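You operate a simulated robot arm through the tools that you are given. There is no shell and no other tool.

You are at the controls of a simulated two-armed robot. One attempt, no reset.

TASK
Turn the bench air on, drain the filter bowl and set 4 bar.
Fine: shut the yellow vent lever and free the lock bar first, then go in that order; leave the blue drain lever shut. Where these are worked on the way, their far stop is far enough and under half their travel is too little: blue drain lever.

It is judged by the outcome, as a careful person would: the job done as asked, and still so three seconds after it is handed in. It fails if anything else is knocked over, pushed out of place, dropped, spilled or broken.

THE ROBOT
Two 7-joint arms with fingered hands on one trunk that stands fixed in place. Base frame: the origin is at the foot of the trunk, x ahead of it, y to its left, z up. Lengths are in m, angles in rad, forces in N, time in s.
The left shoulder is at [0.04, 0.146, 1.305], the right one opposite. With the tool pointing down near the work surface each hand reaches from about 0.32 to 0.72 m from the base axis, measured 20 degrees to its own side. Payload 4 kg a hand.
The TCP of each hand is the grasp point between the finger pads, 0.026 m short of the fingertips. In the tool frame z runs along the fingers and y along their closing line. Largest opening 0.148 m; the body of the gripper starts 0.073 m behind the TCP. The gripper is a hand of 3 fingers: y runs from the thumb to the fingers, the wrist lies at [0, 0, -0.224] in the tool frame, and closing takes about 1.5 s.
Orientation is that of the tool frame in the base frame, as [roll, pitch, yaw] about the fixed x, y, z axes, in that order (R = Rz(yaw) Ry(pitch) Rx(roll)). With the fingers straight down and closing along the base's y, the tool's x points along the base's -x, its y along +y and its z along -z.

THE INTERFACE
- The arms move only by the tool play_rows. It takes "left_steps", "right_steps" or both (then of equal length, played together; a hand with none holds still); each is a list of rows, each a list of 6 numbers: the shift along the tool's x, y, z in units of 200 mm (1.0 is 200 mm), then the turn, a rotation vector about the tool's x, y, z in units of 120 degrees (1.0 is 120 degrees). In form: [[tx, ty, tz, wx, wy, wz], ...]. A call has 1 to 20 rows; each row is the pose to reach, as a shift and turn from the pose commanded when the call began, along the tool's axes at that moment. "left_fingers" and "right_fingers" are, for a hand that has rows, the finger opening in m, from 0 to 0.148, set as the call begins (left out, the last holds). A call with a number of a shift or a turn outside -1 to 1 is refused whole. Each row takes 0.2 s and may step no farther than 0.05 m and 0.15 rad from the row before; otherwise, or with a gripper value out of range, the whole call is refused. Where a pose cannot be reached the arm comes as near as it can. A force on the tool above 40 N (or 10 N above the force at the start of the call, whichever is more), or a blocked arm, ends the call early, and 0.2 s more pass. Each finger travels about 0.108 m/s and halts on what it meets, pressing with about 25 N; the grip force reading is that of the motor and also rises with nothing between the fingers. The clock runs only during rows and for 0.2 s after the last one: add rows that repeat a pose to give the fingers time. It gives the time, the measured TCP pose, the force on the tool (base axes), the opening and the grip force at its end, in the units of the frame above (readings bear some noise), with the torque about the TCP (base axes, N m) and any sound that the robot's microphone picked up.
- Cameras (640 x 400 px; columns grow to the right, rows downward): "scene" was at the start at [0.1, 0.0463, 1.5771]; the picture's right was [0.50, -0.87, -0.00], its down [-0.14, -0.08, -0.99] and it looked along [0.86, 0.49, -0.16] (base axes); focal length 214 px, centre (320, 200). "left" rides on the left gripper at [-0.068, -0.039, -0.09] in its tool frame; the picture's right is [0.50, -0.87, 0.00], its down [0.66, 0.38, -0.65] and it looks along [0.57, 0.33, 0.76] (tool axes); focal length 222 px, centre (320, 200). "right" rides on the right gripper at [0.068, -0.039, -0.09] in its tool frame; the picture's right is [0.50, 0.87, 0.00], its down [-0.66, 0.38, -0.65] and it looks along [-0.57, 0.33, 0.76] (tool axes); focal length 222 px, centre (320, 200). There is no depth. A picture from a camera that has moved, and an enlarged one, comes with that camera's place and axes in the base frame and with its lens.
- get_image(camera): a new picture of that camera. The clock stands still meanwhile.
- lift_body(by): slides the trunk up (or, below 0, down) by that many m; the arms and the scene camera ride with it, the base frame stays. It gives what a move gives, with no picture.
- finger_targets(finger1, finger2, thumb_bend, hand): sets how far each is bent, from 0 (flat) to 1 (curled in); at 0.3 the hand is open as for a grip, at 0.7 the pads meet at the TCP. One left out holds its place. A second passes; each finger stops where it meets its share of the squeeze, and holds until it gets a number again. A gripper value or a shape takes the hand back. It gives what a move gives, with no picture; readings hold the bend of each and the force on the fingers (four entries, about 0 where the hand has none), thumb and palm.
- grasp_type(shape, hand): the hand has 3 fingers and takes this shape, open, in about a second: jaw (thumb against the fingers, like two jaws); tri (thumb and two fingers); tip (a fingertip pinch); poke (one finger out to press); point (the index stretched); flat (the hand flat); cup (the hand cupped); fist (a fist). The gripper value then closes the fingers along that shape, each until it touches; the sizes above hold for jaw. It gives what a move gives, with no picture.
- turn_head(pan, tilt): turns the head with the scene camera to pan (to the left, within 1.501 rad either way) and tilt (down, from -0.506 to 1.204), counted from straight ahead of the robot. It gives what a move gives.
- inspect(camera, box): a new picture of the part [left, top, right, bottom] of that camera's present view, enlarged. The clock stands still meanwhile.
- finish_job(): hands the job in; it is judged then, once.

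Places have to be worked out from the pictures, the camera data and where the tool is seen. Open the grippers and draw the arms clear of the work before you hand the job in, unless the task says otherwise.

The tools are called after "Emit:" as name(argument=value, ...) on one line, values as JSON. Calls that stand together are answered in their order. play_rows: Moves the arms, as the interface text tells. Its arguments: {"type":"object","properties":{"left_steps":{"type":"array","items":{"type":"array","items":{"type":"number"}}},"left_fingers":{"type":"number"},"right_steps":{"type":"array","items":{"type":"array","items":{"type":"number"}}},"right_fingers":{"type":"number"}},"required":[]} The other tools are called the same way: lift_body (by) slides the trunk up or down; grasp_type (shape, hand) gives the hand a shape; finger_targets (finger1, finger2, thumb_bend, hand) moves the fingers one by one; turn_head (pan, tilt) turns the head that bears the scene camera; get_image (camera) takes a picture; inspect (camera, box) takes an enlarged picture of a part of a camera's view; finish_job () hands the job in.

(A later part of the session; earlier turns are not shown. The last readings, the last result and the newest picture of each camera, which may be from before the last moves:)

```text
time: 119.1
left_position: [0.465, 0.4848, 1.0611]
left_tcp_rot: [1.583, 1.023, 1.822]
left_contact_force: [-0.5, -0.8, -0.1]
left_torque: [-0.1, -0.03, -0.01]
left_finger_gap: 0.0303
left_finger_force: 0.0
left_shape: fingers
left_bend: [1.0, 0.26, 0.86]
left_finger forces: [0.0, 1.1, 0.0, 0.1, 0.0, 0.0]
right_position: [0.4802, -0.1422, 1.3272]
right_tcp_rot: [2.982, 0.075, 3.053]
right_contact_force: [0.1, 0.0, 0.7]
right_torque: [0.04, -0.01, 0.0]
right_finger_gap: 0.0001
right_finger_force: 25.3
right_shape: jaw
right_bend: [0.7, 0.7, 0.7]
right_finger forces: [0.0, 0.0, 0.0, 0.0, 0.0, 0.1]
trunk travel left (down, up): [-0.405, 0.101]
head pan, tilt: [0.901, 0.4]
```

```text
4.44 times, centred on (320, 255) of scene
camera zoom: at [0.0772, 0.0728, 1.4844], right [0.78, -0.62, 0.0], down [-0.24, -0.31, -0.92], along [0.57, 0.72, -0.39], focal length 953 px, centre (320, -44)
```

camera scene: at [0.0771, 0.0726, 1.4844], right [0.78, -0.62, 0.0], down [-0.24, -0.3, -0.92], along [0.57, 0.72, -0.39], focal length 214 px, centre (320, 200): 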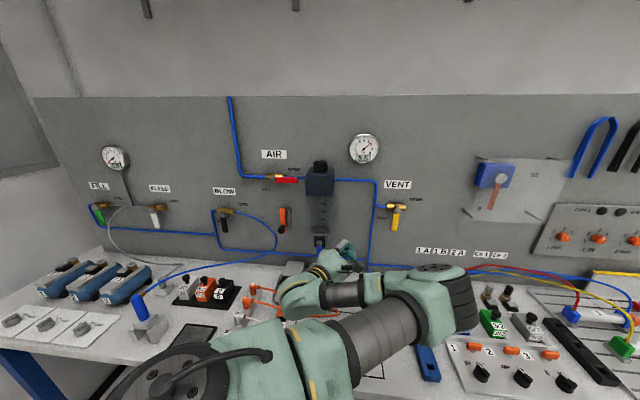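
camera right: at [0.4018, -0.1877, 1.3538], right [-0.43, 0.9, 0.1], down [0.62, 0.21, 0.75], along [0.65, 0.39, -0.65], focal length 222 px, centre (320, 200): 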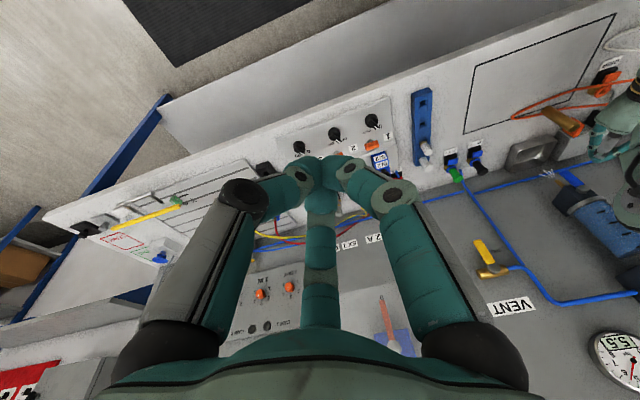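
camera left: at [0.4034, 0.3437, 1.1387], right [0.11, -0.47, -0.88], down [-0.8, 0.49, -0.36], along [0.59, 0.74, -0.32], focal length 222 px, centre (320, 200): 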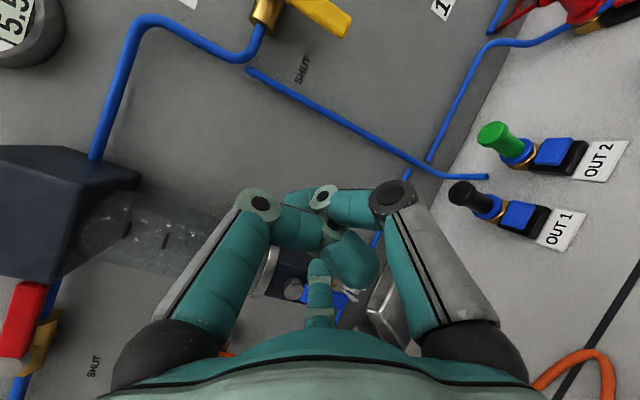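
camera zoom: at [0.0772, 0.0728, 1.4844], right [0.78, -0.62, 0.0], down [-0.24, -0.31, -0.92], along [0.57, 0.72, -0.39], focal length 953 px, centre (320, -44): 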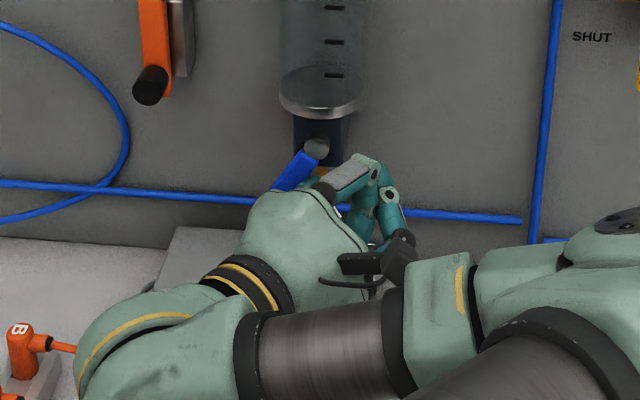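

The lever is half way back and the spray has stopped. I continue the sweep up to horizontal.

Emit:
play_rows(left_steps=[[0.0155, 0.0515, -0.031, 0, 0, 0], [0.016, 0.1065, -0.0585, 0, 0, 0], [0.0005, 0.1615, -0.0815, 0, 0, 0], [-0.0295, 0.2135, -0.0985, 0, 0, 0], [-0.055, 0.23, -0.0985, 0, 0, 0]])

Emit:
inspect(camera="left", box=[220, 160, 420, 340])

Emit:
inspect(camera="scene", box=[270, 210, 370, 300])

```text
time: 120.3
left_position: [0.4395, 0.5126, 1.0954]
left_tcp_rot: [1.594, 1.024, 1.833]
left_contact_force: [1.2, -1.5, -9.1]
left_torque: [-0.69, -0.2, -0.09]
left_finger_gap: 0.0303
left_finger_force: 4.1
left_shape: fingers
left_bend: [1.0, 0.24, 0.86]
left_finger forces: [0.1, 8.4, 0.0, 0.0, 0.0, 0.0]
right_position: [0.4817, -0.1418, 1.3267]
right_tcp_rot: [2.98, 0.074, 3.051]
right_contact_force: [0.3, 0.0, 0.5]
right_torque: [0.0, 0.0, -0.02]
right_finger_gap: 0.0
right_finger_force: 24.4
right_shape: jaw
right_bend: [0.7, 0.7, 0.7]
right_finger forces: [0.0, 0.1, 0.0, 0.0, 0.0, 0.0]
trunk travel left (down, up): [-0.405, 0.101]
head pan, tilt: [0.901, 0.4]
```

```text
2.22 times, centred on (320, 250) of left
camera zoom: at [0.3667, 0.4251, 1.1338], right [0.11, -0.47, -0.88], down [-0.8, 0.49, -0.36], along [0.59, 0.74, -0.32], focal length 494 px, centre (320, 89)
```

zoom: 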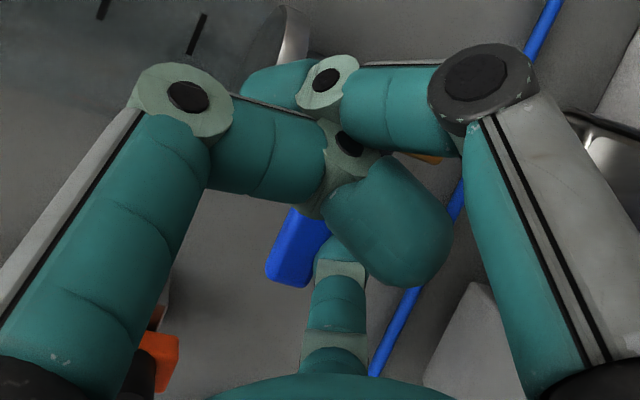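

```text
4.44 times, centred on (320, 255) of scene
camera zoom: at [0.0786, 0.0733, 1.4842], right [0.78, -0.62, 0.0], down [-0.24, -0.31, -0.92], along [0.57, 0.72, -0.39], focal length 953 px, centre (320, -44)
```

zoom: 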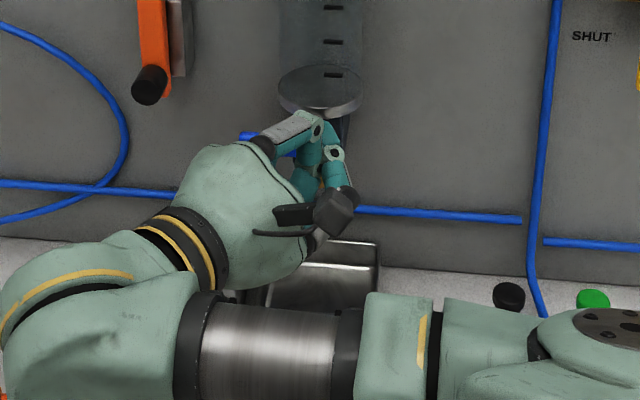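

The lever is back to horizontal with 9 N of stop force. I give it a last small push up, then drop the finger away and back out.

Emit:
play_rows(left_steps=[[-0.025, 0.015, 0, 0, 0, 0], [-0.035, 0.02, 0, 0, 0, 0]])

Emit:
play_rows(left_steps=[[0.086, -0.052, 0, 0, 0, 0], [0.11, -0.066, -0.1, 0, 0, 0], [0.06, -0.15, -0.28, 0, 0, 0], [0.04, -0.17, -0.32, 0, 0, 0]])

Emit:
get_image(camera="left")

Emit:
inspect(camera="scene", box=[260, 140, 420, 300])

```text
time: 120.9
left_position: [0.4387, 0.5128, 1.104]
left_tcp_rot: [1.593, 1.025, 1.832]
left_contact_force: [2.8, -0.4, -13.2]
left_torque: [-1.01, -0.36, -0.25]
left_finger_gap: 0.0304
left_finger_force: 5.8
left_shape: fingers
left_bend: [1.0, 0.22, 0.86]
left_finger forces: [0.1, 12.6, 0.0, 0.1, 0.0, 0.1]
right_position: [0.4818, -0.1401, 1.3276]
right_tcp_rot: [2.981, 0.075, 3.052]
right_contact_force: [-1.2, 0.4, -0.9]
right_torque: [0.01, 0.01, -0.01]
right_finger_gap: 0.0
right_finger_force: 24.8
right_shape: jaw
right_bend: [0.7, 0.7, 0.7]
right_finger forces: [0.0, 0.0, 0.0, 0.0, 0.0, 0.1]
trunk travel left (down, up): [-0.405, 0.101]
head pan, tilt: [0.901, 0.4]
```

```text
time: 121.9
left_position: [0.3808, 0.4733, 1.0824]
left_tcp_rot: [1.583, 1.022, 1.823]
left_contact_force: [-0.9, -0.7, -0.5]
left_torque: [0.04, 0.0, -0.02]
left_finger_gap: 0.0301
left_finger_force: 0.2
left_shape: fingers
left_bend: [1.0, 0.25, 0.86]
left_finger forces: [0.0, 0.1, 0.1, 0.0, 0.0, 0.0]
right_position: [0.4797, -0.141, 1.3279]
right_tcp_rot: [2.978, 0.075, 3.053]
right_contact_force: [0.0, 0.3, 0.2]
right_torque: [0.01, 0.02, 0.0]
right_finger_gap: 0.0002
right_finger_force: 25.1
right_shape: jaw
right_bend: [0.7, 0.7, 0.7]
right_finger forces: [0.0, 0.0, 0.0, 0.1, 0.0, 0.0]
trunk travel left (down, up): [-0.405, 0.101]
head pan, tilt: [0.901, 0.4]
```

```text
taken
camera left: at [0.3086, 0.3844, 1.1196], right [0.11, -0.46, -0.88], down [-0.8, 0.49, -0.36], along [0.59, 0.74, -0.32], focal length 222 px, centre (320, 200)
```

left: 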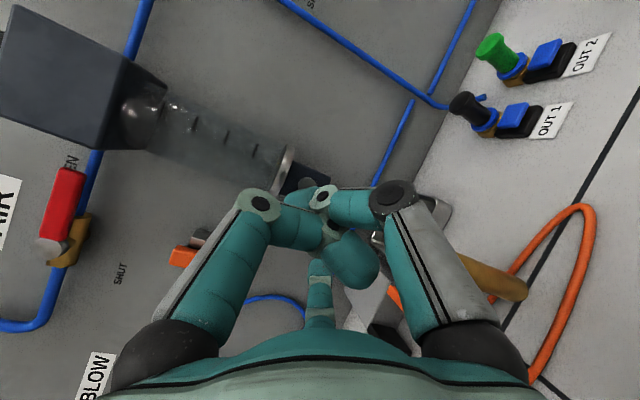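

```text
2.50 times, centred on (340, 220) of scene
camera zoom: at [0.0771, 0.0723, 1.4844], right [0.78, -0.62, 0.0], down [-0.24, -0.3, -0.92], along [0.57, 0.72, -0.39], focal length 536 px, centre (270, 150)
```

zoom: 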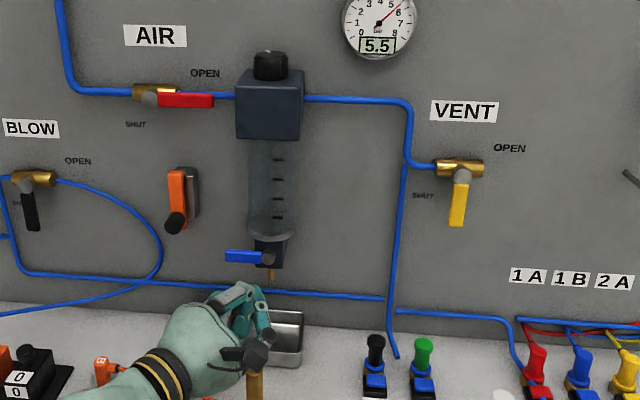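

Everything agrees: drain lever horizontal and shut, bowl empty, vent shut, air on, 5.5 bar. For the regulator knob I plan a three-finger grip from above at a tilt; first I raise the trunk 0.10 m for reach.

Emit:
lift_body(by=0.1)

Emit:
grasp_type(shape="jaw", hand="left")

Emit:
play_rows(left_steps=[[0.04, 0.06, 0.02, -0.045, 0.0275, 0], [0.08, 0.13, 0.03, -0.09, 0.055, 0], [0.12, 0.2, 0.04, -0.135, 0.0825, 0], [0.17, 0.28, 0.04, -0.18, 0.11, 0], [0.22, 0.36, 0.03, -0.226, 0.1375, 0], [0.26, 0.43, 0.02, -0.226, 0.1375, 0]], left_fingers=0.0)

Emit:
get_image(camera="left")

Emit:
get_image(camera="scene")

```text
time: 123.2
left_position: [0.3806, 0.4731, 1.1808]
left_tcp_rot: [1.583, 1.021, 1.826]
left_contact_force: [-0.6, 0.1, -1.5]
left_torque: [-0.01, 0.01, 0.01]
left_finger_gap: 0.0301
left_finger_force: 0.1
left_shape: fingers
left_bend: [1.0, 0.25, 0.86]
left_finger forces: [0.1, 0.0, 0.0, 0.0, 0.1, 0.0]
right_position: [0.4787, -0.143, 1.4269]
right_tcp_rot: [2.982, 0.077, 3.053]
right_contact_force: [0.3, -0.3, -0.2]
right_torque: [0.01, -0.02, -0.02]
right_finger_gap: 0.0002
right_finger_force: 24.5
right_shape: jaw
right_bend: [0.7, 0.7, 0.7]
right_finger forces: [0.0, 0.1, 0.0, 0.0, 0.1, 0.1]
trunk travel left (down, up): [-0.505, 0.001]
head pan, tilt: [0.901, 0.4]
```

```text
time: 124.1
left_position: [0.3811, 0.4737, 1.1804]
left_tcp_rot: [1.584, 1.022, 1.825]
left_contact_force: [-0.4, -1.0, 0.2]
left_torque: [-0.02, 0.01, -0.01]
left_finger_gap: 0.1482
left_finger_force: 0.1
left_shape: jaw
left_bend: [0.3, 0.3, 0.3]
left_finger forces: [0.0, 0.0, 0.0, 0.0, 0.1, 0.1]
right_position: [0.4802, -0.1418, 1.4276]
right_tcp_rot: [2.979, 0.075, 3.053]
right_contact_force: [-0.8, -0.8, 0.0]
right_torque: [0.0, -0.02, -0.05]
right_finger_gap: 0.0001
right_finger_force: 25.1
right_shape: jaw
right_bend: [0.7, 0.7, 0.7]
right_finger forces: [0.0, 0.0, 0.0, 0.0, 0.1, 0.1]
trunk travel left (down, up): [-0.505, 0.001]
head pan, tilt: [0.901, 0.4]
```

```text
time: 125.5
left_position: [0.3594, 0.5733, 1.181]
left_tcp_rot: [1.581, 1.017, 2.377]
left_contact_force: [0.6, -0.1, -0.1]
left_torque: [0.02, 0.02, 0.03]
left_finger_gap: 0.0
left_finger_force: 24.9
left_shape: jaw
left_bend: [0.7, 0.7, 0.7]
left_finger forces: [0.0, 0.1, 0.0, 0.0, 0.0, 0.1]
right_position: [0.4794, -0.1405, 1.4276]
right_tcp_rot: [2.98, 0.075, 3.052]
right_contact_force: [0.5, 0.9, -0.5]
right_torque: [0.0, 0.02, 0.04]
right_finger_gap: 0.0
right_finger_force: 24.8
right_shape: jaw
right_bend: [0.7, 0.7, 0.7]
right_finger forces: [0.1, 0.0, 0.1, 0.0, 0.0, 0.0]
trunk travel left (down, up): [-0.505, 0.001]
head pan, tilt: [0.901, 0.4]
```

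```text
taken
camera left: at [0.3451, 0.4604, 1.2194], right [0.34, -0.33, -0.88], down [-0.93, 0.0, -0.36], along [0.11, 0.94, -0.31], focal length 222 px, centre (320, 200)
```

left: 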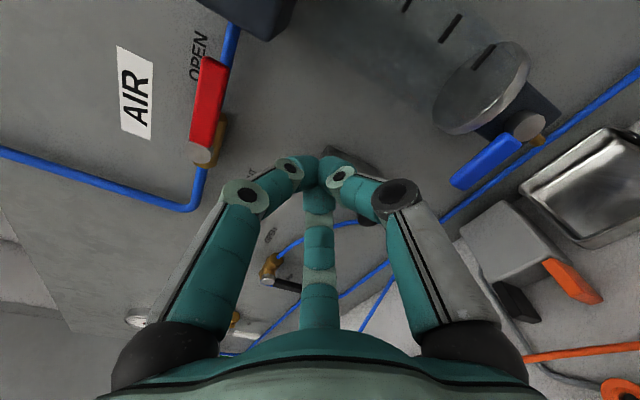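

```text
taken
camera scene: at [0.0768, 0.0736, 1.584], right [0.78, -0.62, 0.0], down [-0.24, -0.31, -0.92], along [0.57, 0.72, -0.39], focal length 214 px, centre (320, 200)
```

scene: 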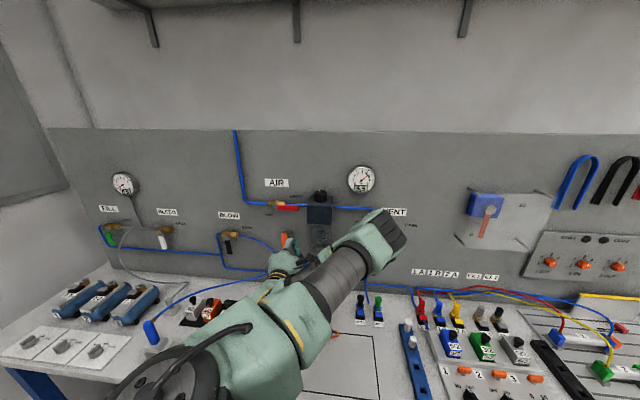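

The hand is clear at a=-0.15, z=1.18. I roll it back by 60 degrees while moving slightly left and up.

Emit:
play_rows(left_steps=[[0, 0.034, 0.01, 0, 0, -0.0625], [0, 0.068, 0.02, 0, 0, -0.125], [0, 0.102, 0.03, 0, 0, -0.1875], [0, 0.136, 0.04, 0, 0, -0.25], [0, 0.17, 0.05, 0, 0, -0.3125], [-0.005, 0.204, 0.05, 0, 0, -0.375], [-0.01, 0.238, 0.05, 0, 0, -0.4375], [-0.0115, 0.272, 0.05, 0, 0, -0.5]])

Emit:
get_image(camera="scene")

```text
time: 127.3
left_position: [0.3328, 0.6112, 1.2117]
left_tcp_rot: [-1.58, 1.072, -0.782]
left_contact_force: [0.4, -0.4, -0.4]
left_torque: [-0.01, -0.02, 0.0]
left_finger_gap: 0.0
left_finger_force: 24.8
left_shape: jaw
left_bend: [0.7, 0.7, 0.7]
left_finger forces: [0.0, 0.0, 0.1, 0.1, 0.1, 0.0]
right_position: [0.4799, -0.1412, 1.4282]
right_tcp_rot: [2.982, 0.076, 3.051]
right_contact_force: [0.7, -0.5, 0.0]
right_torque: [-0.03, -0.01, 0.01]
right_finger_gap: 0.0001
right_finger_force: 24.9
right_shape: jaw
right_bend: [0.7, 0.7, 0.7]
right_finger forces: [0.0, 0.0, 0.0, 0.1, 0.1, 0.1]
trunk travel left (down, up): [-0.505, 0.001]
head pan, tilt: [0.901, 0.4]
```

```text
taken
camera scene: at [0.076, 0.0734, 1.584], right [0.78, -0.62, 0.0], down [-0.24, -0.31, -0.92], along [0.57, 0.72, -0.39], focal length 214 px, centre (320, 200)
```

scene: 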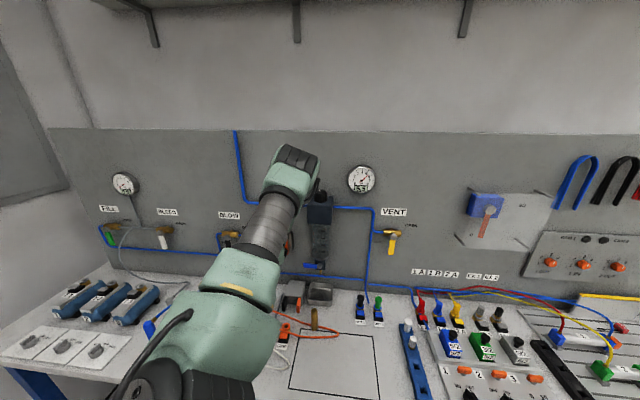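

The posture is good and the gauge is visible to the head camera. I pitch the hand down by 55 degrees while rising to hover in front of and above the regulator knob.

Emit:
play_rows(left_steps=[[-0.12, -0.09, -0.02, -0.0276, 0.0508, 0], [-0.23, -0.2, -0.03, -0.0552, 0.1016, 0], [-0.34, -0.33, -0.035, -0.0828, 0.1523, 0], [-0.44, -0.46, -0.0375, -0.1104, 0.2031, 0], [-0.54, -0.6, -0.0375, -0.138, 0.2539, 0], [-0.64, -0.74, -0.0375, -0.1656, 0.3047, 0], [-0.73, -0.88, -0.0375, -0.1932, 0.3554, 0], [-0.817, -1.0, -0.0375, -0.2208, 0.4062, 0], [-0.817, -1.0, -0.0375, -0.2208, 0.4062, 0]])

Emit:
get_image(camera="scene")

Emit:
get_image(camera="left")

```text
time: 129.3
left_position: [0.4314, 0.5655, 1.382]
left_tcp_rot: [-2.83, 0.522, -1.761]
left_contact_force: [0.0, -0.3, -0.5]
left_torque: [-0.01, -0.04, 0.0]
left_finger_gap: 0.0
left_finger_force: 24.8
left_shape: jaw
left_bend: [0.7, 0.7, 0.7]
left_finger forces: [0.0, 0.1, 0.1, 0.1, 0.1, 0.1]
left hand out of reach, approached as far as the arm can: row 6, 7, 8, 9
right_position: [0.4799, -0.1388, 1.4289]
right_tcp_rot: [2.982, 0.076, 3.053]
right_contact_force: [-0.1, -0.1, 0.4]
right_torque: [-0.04, -0.03, 0.0]
right_finger_gap: 0.0
right_finger_force: 25.1
right_shape: jaw
right_bend: [0.7, 0.7, 0.7]
right_finger forces: [0.0, 0.0, 0.0, 0.0, 0.0, 0.1]
trunk travel left (down, up): [-0.505, 0.001]
head pan, tilt: [0.901, 0.4]
```

```text
taken
camera scene: at [0.0763, 0.0753, 1.5839], right [0.78, -0.62, 0.0], down [-0.24, -0.31, -0.92], along [0.57, 0.72, -0.39], focal length 214 px, centre (320, 200)
```

scene: 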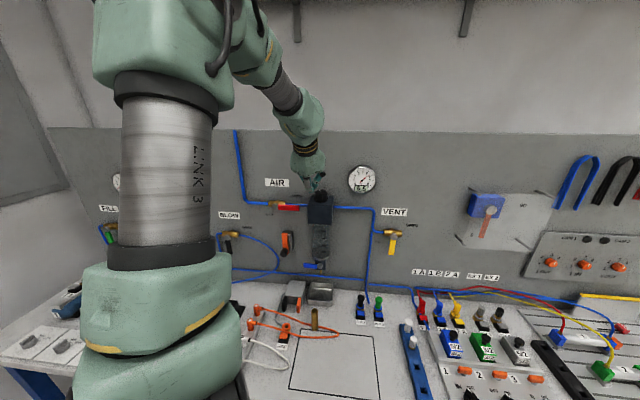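

```text
taken
camera left: at [0.4422, 0.5736, 1.5004], right [0.7, -0.71, -0.02], down [-0.71, -0.7, 0.11], along [-0.09, -0.07, -0.99], focal length 222 px, centre (320, 200)
```

left: 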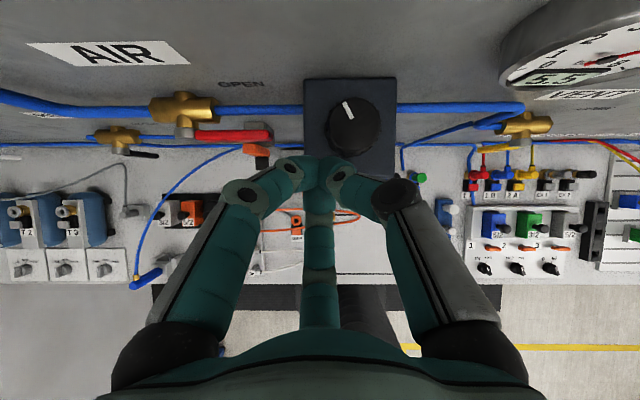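

A very good posture: the left camera looks straight down on the knob (centre confirmed at [0.482, 0.581]) and both cameras can see the gauge. I open the fingers a little and move to a hover over the knob at heading about 20 degrees, tilt 30 degrees, leaving room to turn counter-clockwise.

Emit:
play_rows(left_steps=[[-0.05, -0.02, -0.03, 0.02, 0.02, 0.04], [-0.07, -0.06, -0.03, 0.045, 0.045, 0.085], [-0.083, -0.1, -0.01, 0.066, 0.066, 0.13], [-0.083, -0.1235, 0.011, 0.087, 0.087, 0.1715], [-0.083, -0.1235, 0.011, 0.087, 0.087, 0.1715], [-0.083, -0.1235, 0.011, 0.087, 0.087, 0.1715]], left_fingers=0.068)

Emit:
get_image(camera="left")

Emit:
inspect(camera="scene", box=[260, 120, 420, 240])

```text
time: 130.0
left_position: [0.4406, 0.5856, 1.342]
left_tcp_rot: [-2.821, 0.523, -1.996]
left_contact_force: [-1.7, -2.8, 10.9]
left_torque: [-0.26, -0.52, -0.11]
left_finger_gap: 0.072
left_finger_force: 0.0
left_shape: jaw
left_bend: [0.38, 0.38, 0.7]
left_finger forces: [0.1, 0.0, 0.1, 0.0, 11.4, 0.0]
left hand out of reach, approached as far as the arm can: row 1, 2, 3
right_position: [0.4763, -0.1441, 1.4291]
right_tcp_rot: [2.979, 0.079, 3.05]
right_contact_force: [0.7, -0.8, -0.5]
right_torque: [0.01, -0.03, 0.0]
right_finger_gap: 0.0
right_finger_force: 24.7
right_shape: jaw
right_bend: [0.7, 0.7, 0.7]
right_finger forces: [0.0, 0.0, 0.0, 0.0, 0.0, 0.0]
trunk travel left (down, up): [-0.505, 0.001]
head pan, tilt: [0.901, 0.4]
stopped in row 3 (left hand): the force on the tool passed its limit at 47 N (the readings are from after the stop); the commanded pose is now the measured one
```

```text
taken
camera left: at [0.451, 0.5907, 1.4616], right [0.51, -0.86, -0.01], down [-0.85, -0.51, 0.11], along [-0.1, -0.04, -0.99], focal length 222 px, centre (320, 200)
```

left: 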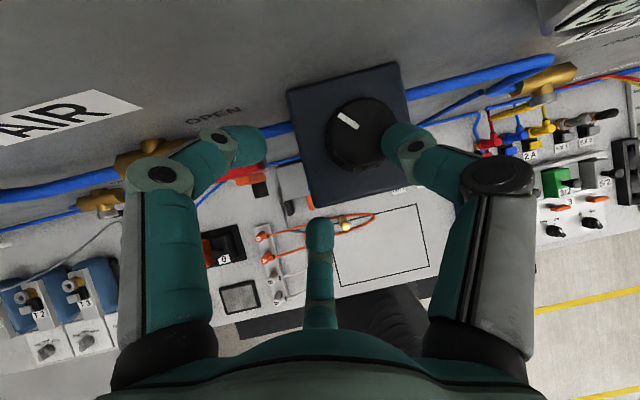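

```text
3.33 times, centred on (340, 180) of scene
camera zoom: at [0.073, 0.0705, 1.5843], right [0.78, -0.62, 0.0], down [-0.24, -0.3, -0.92], along [0.57, 0.72, -0.39], focal length 715 px, centre (253, 267)
```

zoom: 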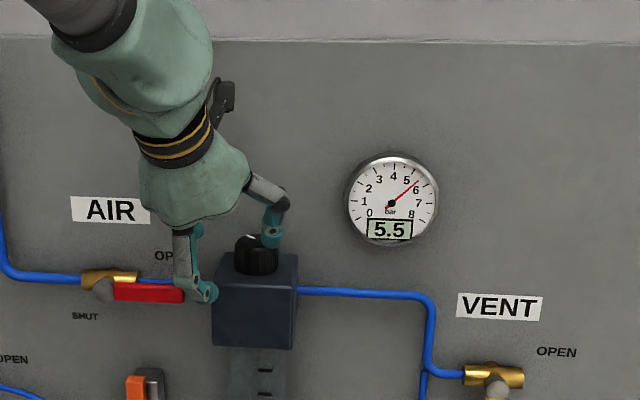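

The arm sagged towards the knob while approximating, and the thumb touched the knob top (still 5.5 bar, nothing moved). I back off along the approach direction and re-plan the approach horizontally at grip height.

Emit:
play_rows(left_steps=[[0.08, 0.04, -0.09, 0, 0, 0], [0.158, 0.081, -0.182, 0, 0, 0], [0.158, 0.081, -0.182, 0, 0, 0]])

Emit:
get_image(camera="left")

Emit:
inspect(camera="scene", box=[260, 120, 420, 240])

```text
time: 130.8
left_position: [0.4357, 0.5609, 1.323]
left_tcp_rot: [-2.83, 0.517, -2.0]
left_contact_force: [0.4, -0.4, -0.2]
left_torque: [-0.01, 0.02, 0.0]
left_finger_gap: 0.068
left_finger_force: 0.0
left_shape: jaw
left_bend: [0.38, 0.38, 0.7]
left_finger forces: [0.1, 0.0, 0.0, 0.0, 0.0, 0.1]
left hand out of reach, approached as far as the arm can: row 1, 2, 3
right_position: [0.4795, -0.1414, 1.4267]
right_tcp_rot: [2.979, 0.075, 3.053]
right_contact_force: [0.4, 0.9, 0.2]
right_torque: [0.02, -0.03, -0.04]
right_finger_gap: 0.0
right_finger_force: 25.1
right_shape: jaw
right_bend: [0.7, 0.7, 0.7]
right_finger forces: [0.0, 0.0, 0.0, 0.0, 0.0, 0.0]
trunk travel left (down, up): [-0.505, 0.001]
head pan, tilt: [0.901, 0.4]
```

```text
taken
camera left: at [0.4478, 0.5677, 1.4435], right [0.51, -0.86, -0.02], down [-0.85, -0.51, 0.12], along [-0.11, -0.05, -0.99], focal length 222 px, centre (320, 200)
```

left: 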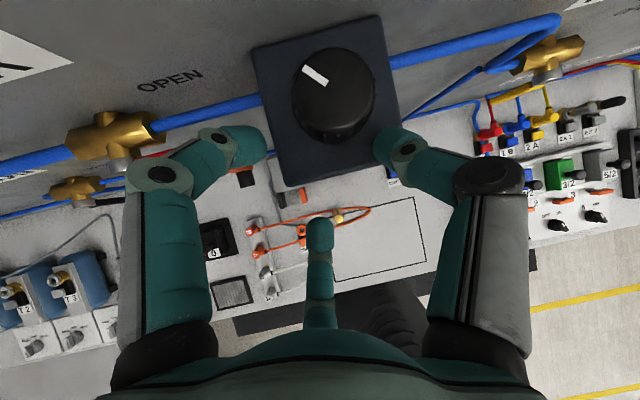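

```text
3.33 times, centred on (340, 180) of scene
camera zoom: at [0.0769, 0.072, 1.584], right [0.78, -0.62, 0.0], down [-0.24, -0.3, -0.92], along [0.57, 0.72, -0.39], focal length 715 px, centre (253, 267)
```

zoom: 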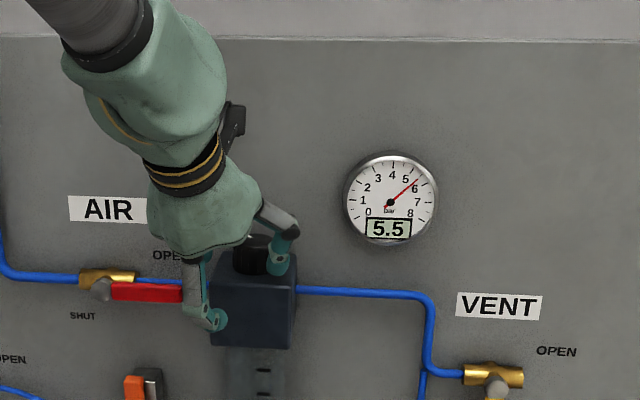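

The hand sank instead of retreating, so this heading is beyond a joint limit. I try simply raising it straight up, away from the knob.

Emit:
play_rows(left_steps=[[-0.05, -0.027, -0.082, 0, 0, 0], [-0.1, -0.055, -0.165, 0, 0, 0], [-0.1, -0.055, -0.165, 0, 0, 0]])

Emit:
get_image(camera="scene")

```text
time: 131.6
left_position: [0.4402, 0.5643, 1.3322]
left_tcp_rot: [-2.827, 0.519, -1.996]
left_contact_force: [0.4, 0.2, 0.3]
left_torque: [0.02, 0.0, -0.03]
left_finger_gap: 0.0678
left_finger_force: 0.1
left_shape: jaw
left_bend: [0.38, 0.38, 0.7]
left_finger forces: [0.0, 0.0, 0.0, 0.0, 0.1, 0.0]
left hand out of reach, approached as far as the arm can: row 1, 2, 3
right_position: [0.479, -0.1411, 1.4279]
right_tcp_rot: [2.982, 0.074, 3.054]
right_contact_force: [0.3, 0.4, 0.2]
right_torque: [0.01, -0.03, 0.02]
right_finger_gap: 0.0001
right_finger_force: 25.0
right_shape: jaw
right_bend: [0.7, 0.7, 0.7]
right_finger forces: [0.0, 0.1, 0.0, 0.0, 0.1, 0.0]
trunk travel left (down, up): [-0.505, 0.001]
head pan, tilt: [0.901, 0.4]
```

```text
taken
camera scene: at [0.0769, 0.0726, 1.584], right [0.78, -0.62, 0.0], down [-0.24, -0.3, -0.92], along [0.57, 0.72, -0.39], focal length 214 px, centre (320, 200)
```

scene: 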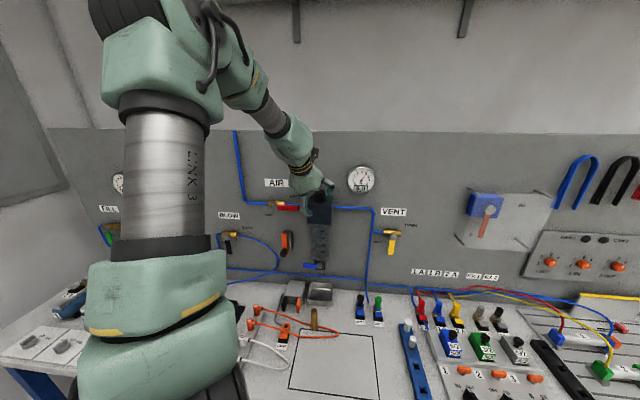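

Still limited. The hand's roll may be the limiting joint, so I roll it 30 degrees the other way while raising, watching clearance to the knob.

Emit:
play_rows(left_steps=[[0, 0, 0, 0, 0, 0.0625], [-0.03, -0.015, -0.05, 0, 0, 0.125], [-0.06, -0.03, -0.1, 0, 0, 0.1875], [-0.09, -0.05, -0.15, 0, 0, 0.25], [-0.09, -0.05, -0.15, 0, 0, 0.25]])

Emit:
get_image(camera="left")

Emit:
get_image(camera="scene")

```text
time: 132.8
left_position: [0.4425, 0.5722, 1.334]
left_tcp_rot: [3.117, 0.6, -2.612]
left_contact_force: [0.5, 0.4, 0.9]
left_torque: [0.0, 0.01, 0.02]
left_finger_gap: 0.0678
left_finger_force: 0.1
left_shape: jaw
left_bend: [0.38, 0.38, 0.7]
left_finger forces: [0.0, 0.0, 0.0, 0.1, 0.1, 0.0]
left hand out of reach, approached as far as the arm can: row 2, 3, 4, 5
right_position: [0.4787, -0.142, 1.4279]
right_tcp_rot: [2.981, 0.075, 3.053]
right_contact_force: [1.2, -0.3, -0.8]
right_torque: [-0.01, 0.02, -0.01]
right_finger_gap: 0.0
right_finger_force: 24.6
right_shape: jaw
right_bend: [0.7, 0.7, 0.7]
right_finger forces: [0.0, 0.0, 0.0, 0.0, 0.0, 0.0]
trunk travel left (down, up): [-0.505, 0.001]
head pan, tilt: [0.901, 0.4]
```

```text
taken
camera left: at [0.466, 0.539, 1.4461], right [0.09, -0.95, -0.3], down [-0.97, -0.15, 0.18], along [-0.21, 0.27, -0.94], focal length 222 px, centre (320, 200)
```

left: 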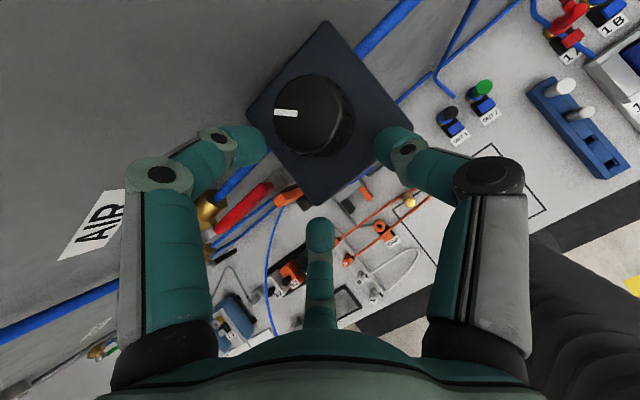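

```text
taken
camera scene: at [0.0771, 0.0729, 1.584], right [0.78, -0.62, 0.0], down [-0.24, -0.31, -0.92], along [0.57, 0.72, -0.39], focal length 214 px, centre (320, 200)
```

scene: 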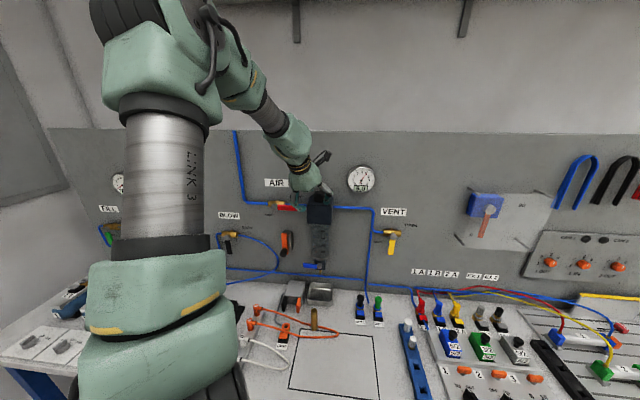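

Roll was not the limit; the geometry near the knob is tight. I first roll back 20 degrees in place, then open a bit more, so the digits clear the knob while I re-centre.

Emit:
play_rows(left_steps=[[0, 0, 0, 0, 0, -0.055], [0, 0, 0, 0, 0, -0.11], [0, 0, 0, 0, 0, -0.167], [0, 0, 0, 0, 0, -0.167]])

Emit:
get_image(camera="left")

```text
time: 133.8
left_position: [0.442, 0.5725, 1.3331]
left_tcp_rot: [-2.929, 0.567, -2.192]
left_contact_force: [0.1, -0.3, -0.4]
left_torque: [0.01, -0.03, -0.03]
left_finger_gap: 0.0679
left_finger_force: 0.0
left_shape: jaw
left_bend: [0.38, 0.38, 0.7]
left_finger forces: [0.0, 0.1, 0.1, 0.0, 0.0, 0.0]
right_position: [0.4804, -0.1422, 1.4275]
right_tcp_rot: [2.981, 0.075, 3.051]
right_contact_force: [0.1, -0.5, 0.3]
right_torque: [0.02, 0.0, -0.03]
right_finger_gap: 0.0001
right_finger_force: 24.9
right_shape: jaw
right_bend: [0.7, 0.7, 0.7]
right_finger forces: [0.0, 0.1, 0.1, 0.0, 0.0, 0.0]
trunk travel left (down, up): [-0.505, 0.001]
head pan, tilt: [0.901, 0.4]
```

```text
taken
camera left: at [0.4594, 0.566, 1.4513], right [0.39, -0.92, -0.11], down [-0.91, -0.4, 0.12], along [-0.16, 0.06, -0.99], focal length 222 px, centre (320, 200)
```

left: 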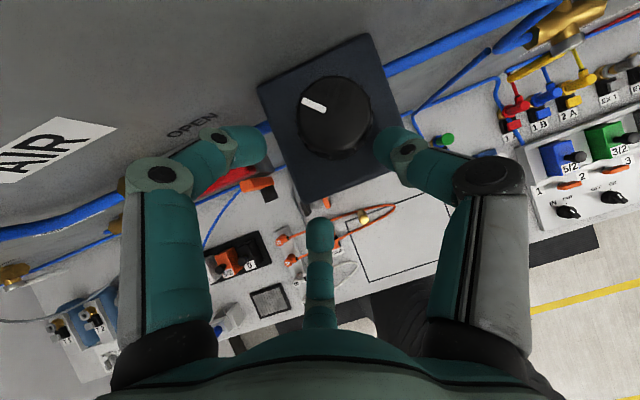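

The knob now lies between finger 1 and the thumb as seen from above. I open to 0.09 and turn to heading 42, tilt 27, so the near digit faces away from the panel.

Emit:
play_rows(left_steps=[[0, 0, 0, 0, 0, 0], [0, 0, 0, 0, 0, 0], [0, 0, 0, -0.0198, 0.0139, -0.0411], [0, 0, 0, -0.0397, 0.0277, -0.0822], [0, 0, 0, -0.0595, 0.0416, -0.1233], [0, 0, 0, -0.0595, 0.0416, -0.1233]], left_fingers=0.09)

Emit:
get_image(camera="left")

Emit:
inspect(camera="scene", box=[260, 120, 420, 240])

```text
time: 135.2
left_position: [0.4175, 0.5775, 1.3239]
left_tcp_rot: [-2.926, 0.423, -1.927]
left_contact_force: [-0.4, -4.1, 2.0]
left_torque: [-0.03, -0.08, -0.2]
left_finger_gap: 0.0905
left_finger_force: 0.1
left_shape: jaw
left_bend: [0.32, 0.32, 0.7]
left_finger forces: [0.0, 0.0, 0.0, 0.1, 3.1, 0.0]
left hand out of reach, approached as far as the arm can: row 3, 4, 5, 6
right_position: [0.4793, -0.1436, 1.4276]
right_tcp_rot: [2.978, 0.075, 3.053]
right_contact_force: [-0.2, -0.5, 0.0]
right_torque: [0.0, 0.0, 0.01]
right_finger_gap: 0.0
right_finger_force: 24.7
right_shape: jaw
right_bend: [0.7, 0.7, 0.7]
right_finger forces: [0.0, 0.0, 0.1, 0.0, 0.1, 0.0]
trunk travel left (down, up): [-0.505, 0.001]
head pan, tilt: [0.901, 0.4]
```

```text
taken
camera left: at [0.4431, 0.591, 1.4403], right [0.61, -0.79, -0.04], down [-0.77, -0.6, 0.24], along [-0.21, -0.12, -0.97], focal length 222 px, centre (320, 200)
```

left: 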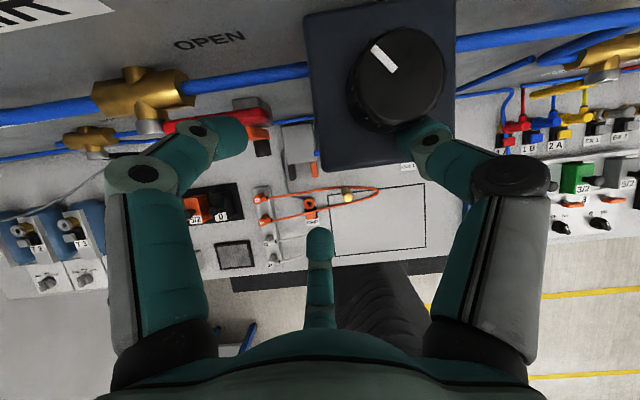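

```text
3.33 times, centred on (340, 180) of scene
camera zoom: at [0.077, 0.0718, 1.5841], right [0.78, -0.62, 0.0], down [-0.24, -0.3, -0.92], along [0.57, 0.72, -0.39], focal length 715 px, centre (253, 267)
```

zoom: 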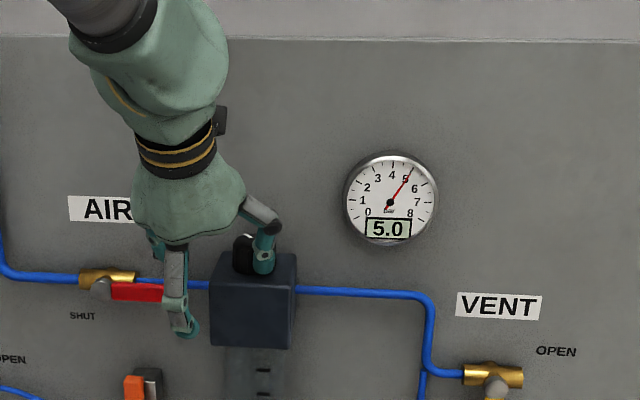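

Interesting: the thumb's touch turned the knob slightly counter-clockwise and the gauge now reads 5.0, so the knob turns easily and counter-clockwise lowers the pressure. The thumb rests on the knob's near side; dragging it to the right should continue that, so I try a small 1 cm drag.

Emit:
play_rows(left_steps=[[0.003, -0.026, 0.004, 0, 0, 0], [0.0065, -0.0515, 0.0085, 0, 0, 0]])

Emit:
get_image(camera="left")

Emit:
inspect(camera="scene", box=[260, 120, 420, 240])

```text
time: 135.8
left_position: [0.4197, 0.5749, 1.3195]
left_tcp_rot: [-2.924, 0.423, -1.928]
left_contact_force: [-1.1, -0.7, 0.3]
left_torque: [-0.02, 0.01, -0.04]
left_finger_gap: 0.0898
left_finger_force: 0.1
left_shape: jaw
left_bend: [0.32, 0.32, 0.7]
left_finger forces: [0.0, 0.0, 0.0, 0.0, 0.6, 0.0]
left hand out of reach, approached as far as the arm can: row 1, 2
right_position: [0.4795, -0.141, 1.4272]
right_tcp_rot: [2.982, 0.076, 3.054]
right_contact_force: [-0.8, 0.8, -0.1]
right_torque: [-0.01, -0.02, 0.01]
right_finger_gap: 0.0
right_finger_force: 25.2
right_shape: jaw
right_bend: [0.7, 0.7, 0.7]
right_finger forces: [0.1, 0.0, 0.0, 0.0, 0.0, 0.1]
trunk travel left (down, up): [-0.505, 0.001]
head pan, tilt: [0.901, 0.4]
```

```text
taken
camera left: at [0.4444, 0.5895, 1.4363], right [0.61, -0.79, -0.04], down [-0.77, -0.6, 0.24], along [-0.21, -0.12, -0.97], focal length 222 px, centre (320, 200)
```

left: 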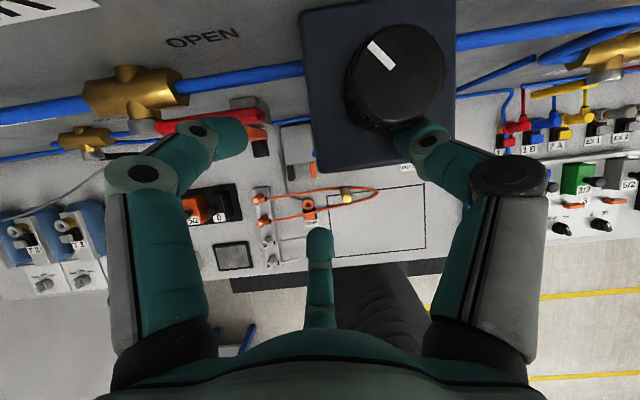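

```text
3.33 times, centred on (340, 180) of scene
camera zoom: at [0.0772, 0.0728, 1.584], right [0.78, -0.62, 0.0], down [-0.24, -0.31, -0.92], along [0.57, 0.72, -0.39], focal length 715 px, centre (253, 267)
```

zoom: 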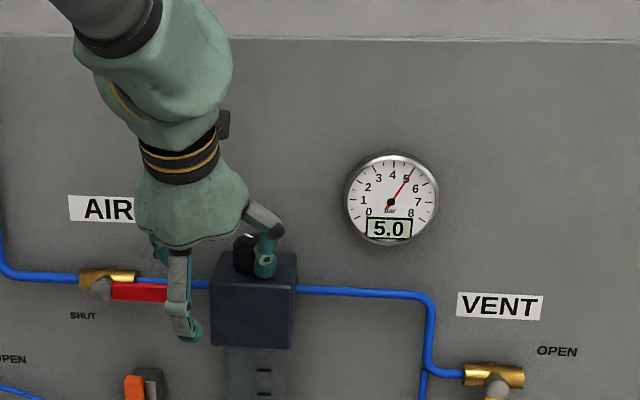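

The hand barely moved (joint limit), but the thumb itself can do it: opening it a little slides it to the right along the knob's near face. I open from 0.09 to 0.10 and read the gauge.

Emit:
play_rows(left_steps=[[0, 0, 0, 0, 0, 0], [0, 0, 0, 0, 0, 0]], left_fingers=0.1)

Emit:
inspect(camera="scene", box=[300, 140, 400, 220])

Emit:
inspect(camera="left", box=[300, 0, 480, 180])

```text
time: 136.4
left_position: [0.4203, 0.5755, 1.3197]
left_tcp_rot: [-2.924, 0.425, -1.929]
left_contact_force: [-1.4, 0.4, -0.2]
left_torque: [-0.01, 0.0, 0.01]
left_finger_gap: 0.0991
left_finger_force: 0.1
left_shape: jaw
left_bend: [0.29, 0.29, 0.72]
left_finger forces: [0.1, 0.0, 0.1, 0.0, 0.0, 0.0]
right_position: [0.4801, -0.1416, 1.4278]
right_tcp_rot: [2.981, 0.077, 3.053]
right_contact_force: [1.0, 0.2, -0.4]
right_torque: [-0.01, -0.03, 0.01]
right_finger_gap: 0.0
right_finger_force: 24.8
right_shape: jaw
right_bend: [0.7, 0.7, 0.7]
right_finger forces: [0.1, 0.0, 0.1, 0.0, 0.1, 0.0]
trunk travel left (down, up): [-0.505, 0.001]
head pan, tilt: [0.901, 0.4]
```

```text
5.00 times, centred on (350, 180) of scene
camera zoom: at [0.0771, 0.0728, 1.584], right [0.78, -0.62, 0.0], down [-0.24, -0.31, -0.92], along [0.57, 0.72, -0.39], focal length 1072 px, centre (170, 300)
```

zoom: 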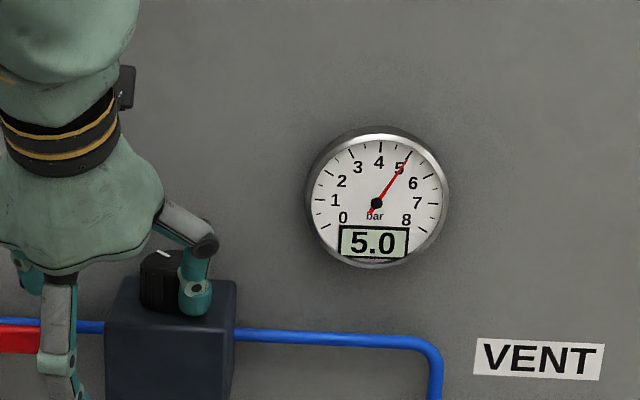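

```text
2.22 times, centred on (390, 90) of left
camera zoom: at [0.4446, 0.5891, 1.4362], right [0.61, -0.79, -0.04], down [-0.77, -0.6, 0.24], along [-0.21, -0.12, -0.97], focal length 494 px, centre (164, 444)
```

zoom: 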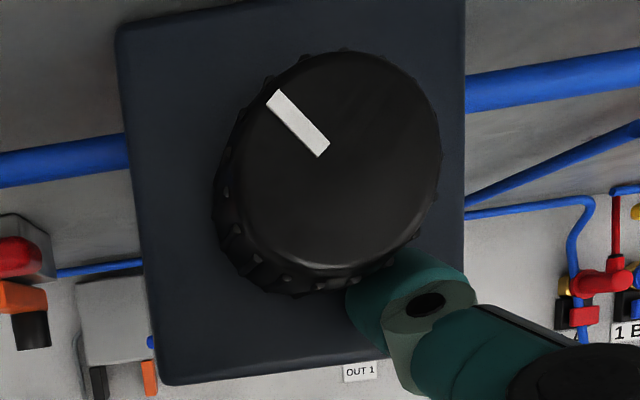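

The thumb is just off the knob's right side now. I close slightly to press it there and push forward 5 mm, so the right side of the knob is carried towards the panel (counter-clockwise).

Emit:
play_rows(left_steps=[[0, 0, 0, 0, 0, 0], [0, 0, 0, 0, 0, 0], [-0.01, -0.004, 0.006, 0, 0, 0], [-0.021, -0.0085, 0.0113, 0, 0, 0]], left_fingers=0.085)

Emit:
inspect(camera="scene", box=[300, 140, 400, 220])

Emit:
inspect(camera="left", box=[300, 0, 480, 180])

```text
time: 137.4
left_position: [0.421, 0.5749, 1.3197]
left_tcp_rot: [-2.927, 0.424, -1.931]
left_contact_force: [-3.0, -9.2, -0.9]
left_torque: [-0.07, 0.05, -0.56]
left_finger_gap: 0.0865
left_finger_force: 0.0
left_shape: jaw
left_bend: [0.33, 0.33, 0.7]
left_finger forces: [0.0, 0.0, 0.1, 0.0, 9.3, 0.0]
left hand out of reach, approached as far as the arm can: row 4
right_position: [0.48, -0.144, 1.4273]
right_tcp_rot: [2.978, 0.076, 3.053]
right_contact_force: [-0.7, -0.3, 0.6]
right_torque: [-0.01, 0.0, -0.04]
right_finger_gap: 0.0002
right_finger_force: 24.9
right_shape: jaw
right_bend: [0.7, 0.7, 0.7]
right_finger forces: [0.0, 0.1, 0.1, 0.1, 0.0, 0.0]
trunk travel left (down, up): [-0.505, 0.001]
head pan, tilt: [0.901, 0.4]
```

```text
5.00 times, centred on (350, 180) of scene
camera zoom: at [0.0761, 0.0697, 1.5842], right [0.78, -0.62, 0.0], down [-0.24, -0.3, -0.92], along [0.57, 0.72, -0.39], focal length 1072 px, centre (170, 300)
```

zoom: 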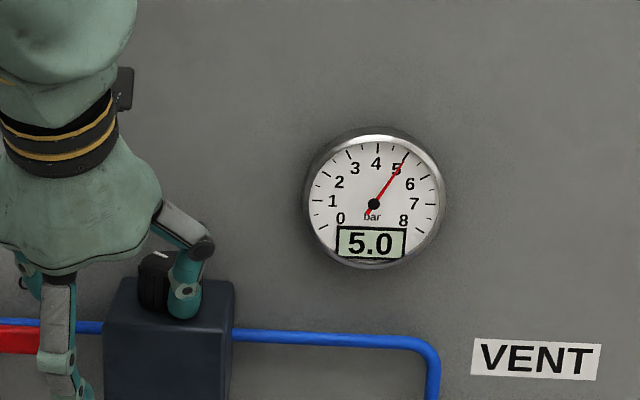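

```text
2.22 times, centred on (390, 90) of left
camera zoom: at [0.4453, 0.5895, 1.436], right [0.6, -0.8, -0.04], down [-0.77, -0.59, 0.24], along [-0.21, -0.12, -0.97], focal length 494 px, centre (164, 444)
```

zoom: 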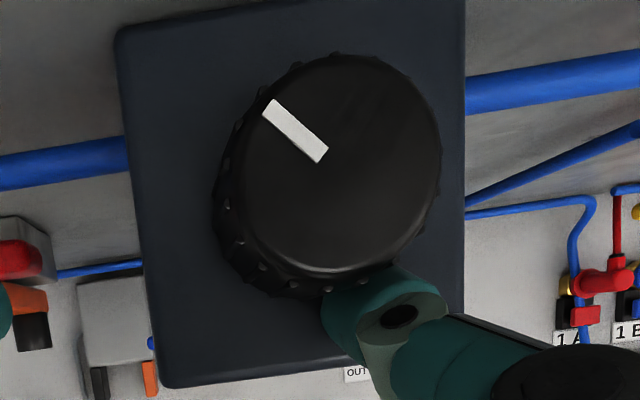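

The thumb presses on the knob's near side with 9 N and the mark seems to have turned a few degrees, but the display still shows 5.0. I wait briefly and read again.

Emit:
play_rows(left_steps=[[0, 0, 0, 0, 0, 0], [0, 0, 0, 0, 0, 0], [0, 0, 0, 0, 0, 0], [0, 0, 0, 0, 0, 0], [0, 0, 0, 0, 0, 0]])

Emit:
inspect(camera="scene", box=[330, 150, 390, 210])

Emit:
inspect(camera="left", box=[300, 0, 480, 180])

```text
time: 138.6
left_position: [0.4216, 0.5764, 1.32]
left_tcp_rot: [-2.928, 0.425, -1.93]
left_contact_force: [-2.7, -11.9, -3.6]
left_torque: [-0.05, 0.25, -0.71]
left_finger_gap: 0.0887
left_finger_force: 0.0
left_shape: jaw
left_bend: [0.33, 0.33, 0.7]
left_finger forces: [0.0, 0.0, 0.0, 0.0, 11.8, 0.1]
right_position: [0.4808, -0.1451, 1.4279]
right_tcp_rot: [2.979, 0.077, 3.053]
right_contact_force: [-0.5, 0.5, 0.1]
right_torque: [-0.02, -0.02, 0.0]
right_finger_gap: 0.0
right_finger_force: 25.3
right_shape: jaw
right_bend: [0.7, 0.7, 0.7]
right_finger forces: [0.1, 0.0, 0.0, 0.1, 0.0, 0.1]
trunk travel left (down, up): [-0.505, 0.001]
head pan, tilt: [0.901, 0.4]
```

```text
6.67 times, centred on (360, 180) of scene
camera zoom: at [0.0769, 0.0695, 1.5842], right [0.78, -0.62, 0.0], down [-0.24, -0.3, -0.92], along [0.57, 0.72, -0.39], focal length 1430 px, centre (53, 333)
```

zoom: 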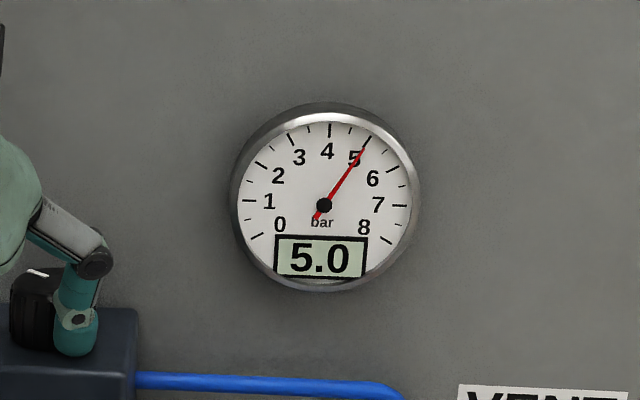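

```text
2.22 times, centred on (390, 90) of left
camera zoom: at [0.4458, 0.5901, 1.4362], right [0.61, -0.8, -0.04], down [-0.77, -0.6, 0.24], along [-0.21, -0.12, -0.97], focal length 494 px, centre (164, 444)
```

zoom: 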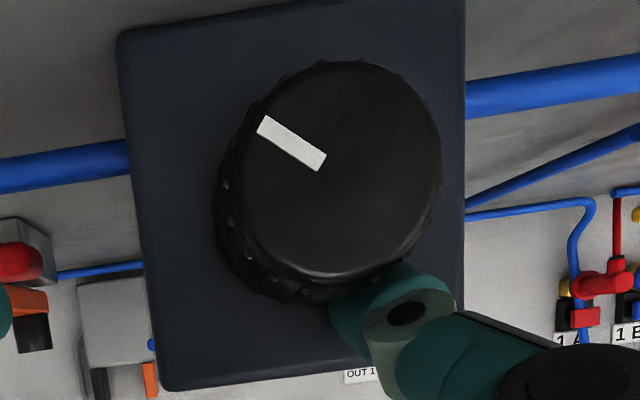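

The knob keeps creeping counter-clockwise (mark now about 50 degrees left of the panel direction, from 20 at the start), yet the gauge stays at 5.0. I continue turning gently and watch whether the reading steps further.

Emit:
play_rows(left_steps=[[-0.01, -0.03, 0.012, 0, 0, 0], [-0.02, -0.06, 0.024, 0, 0, 0], [-0.02, -0.06, 0.024, 0, 0, 0], [-0.02, -0.06, 0.024, 0, 0, 0]])

Emit:
inspect(camera="scene", box=[330, 150, 390, 210])

Emit:
inspect(camera="left", box=[300, 0, 480, 180])

```text
time: 139.6
left_position: [0.4226, 0.5778, 1.3178]
left_tcp_rot: [-2.925, 0.427, -1.927]
left_contact_force: [-1.9, -8.8, 7.0]
left_torque: [-0.17, -0.41, -0.57]
left_finger_gap: 0.0895
left_finger_force: 0.0
left_shape: jaw
left_bend: [0.33, 0.33, 0.7]
left_finger forces: [0.0, 0.1, 0.0, 0.0, 12.1, 0.1]
left hand out of reach, approached as far as the arm can: row 1, 2, 3, 4
right_position: [0.4788, -0.1459, 1.4277]
right_tcp_rot: [2.976, 0.075, 3.052]
right_contact_force: [0.5, 0.7, 0.1]
right_torque: [0.01, -0.01, -0.01]
right_finger_gap: 0.0001
right_finger_force: 24.6
right_shape: jaw
right_bend: [0.7, 0.7, 0.7]
right_finger forces: [0.0, 0.0, 0.0, 0.0, 0.0, 0.0]
trunk travel left (down, up): [-0.505, 0.001]
head pan, tilt: [0.901, 0.4]
```

```text
6.67 times, centred on (360, 180) of scene
camera zoom: at [0.0758, 0.0688, 1.5843], right [0.78, -0.62, 0.0], down [-0.24, -0.3, -0.92], along [0.57, 0.72, -0.39], focal length 1430 px, centre (53, 333)
```

zoom: 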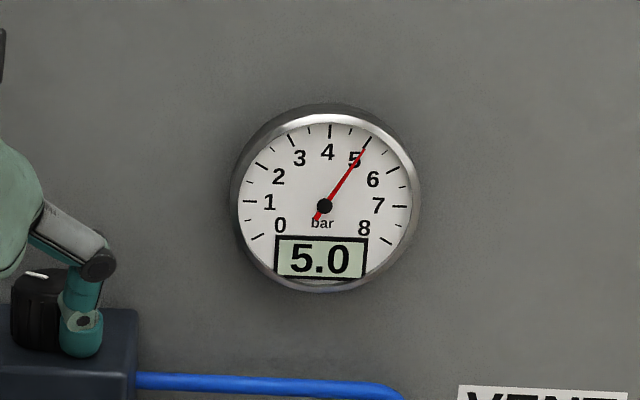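

```text
2.22 times, centred on (390, 90) of left
camera zoom: at [0.4466, 0.591, 1.434], right [0.61, -0.79, -0.04], down [-0.77, -0.6, 0.24], along [-0.21, -0.11, -0.97], focal length 494 px, centre (164, 444)
```

zoom: 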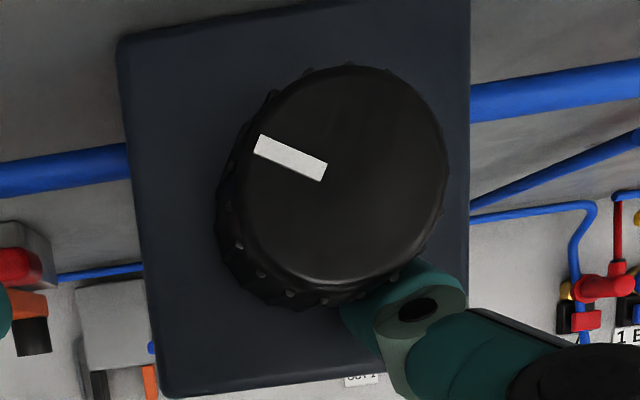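

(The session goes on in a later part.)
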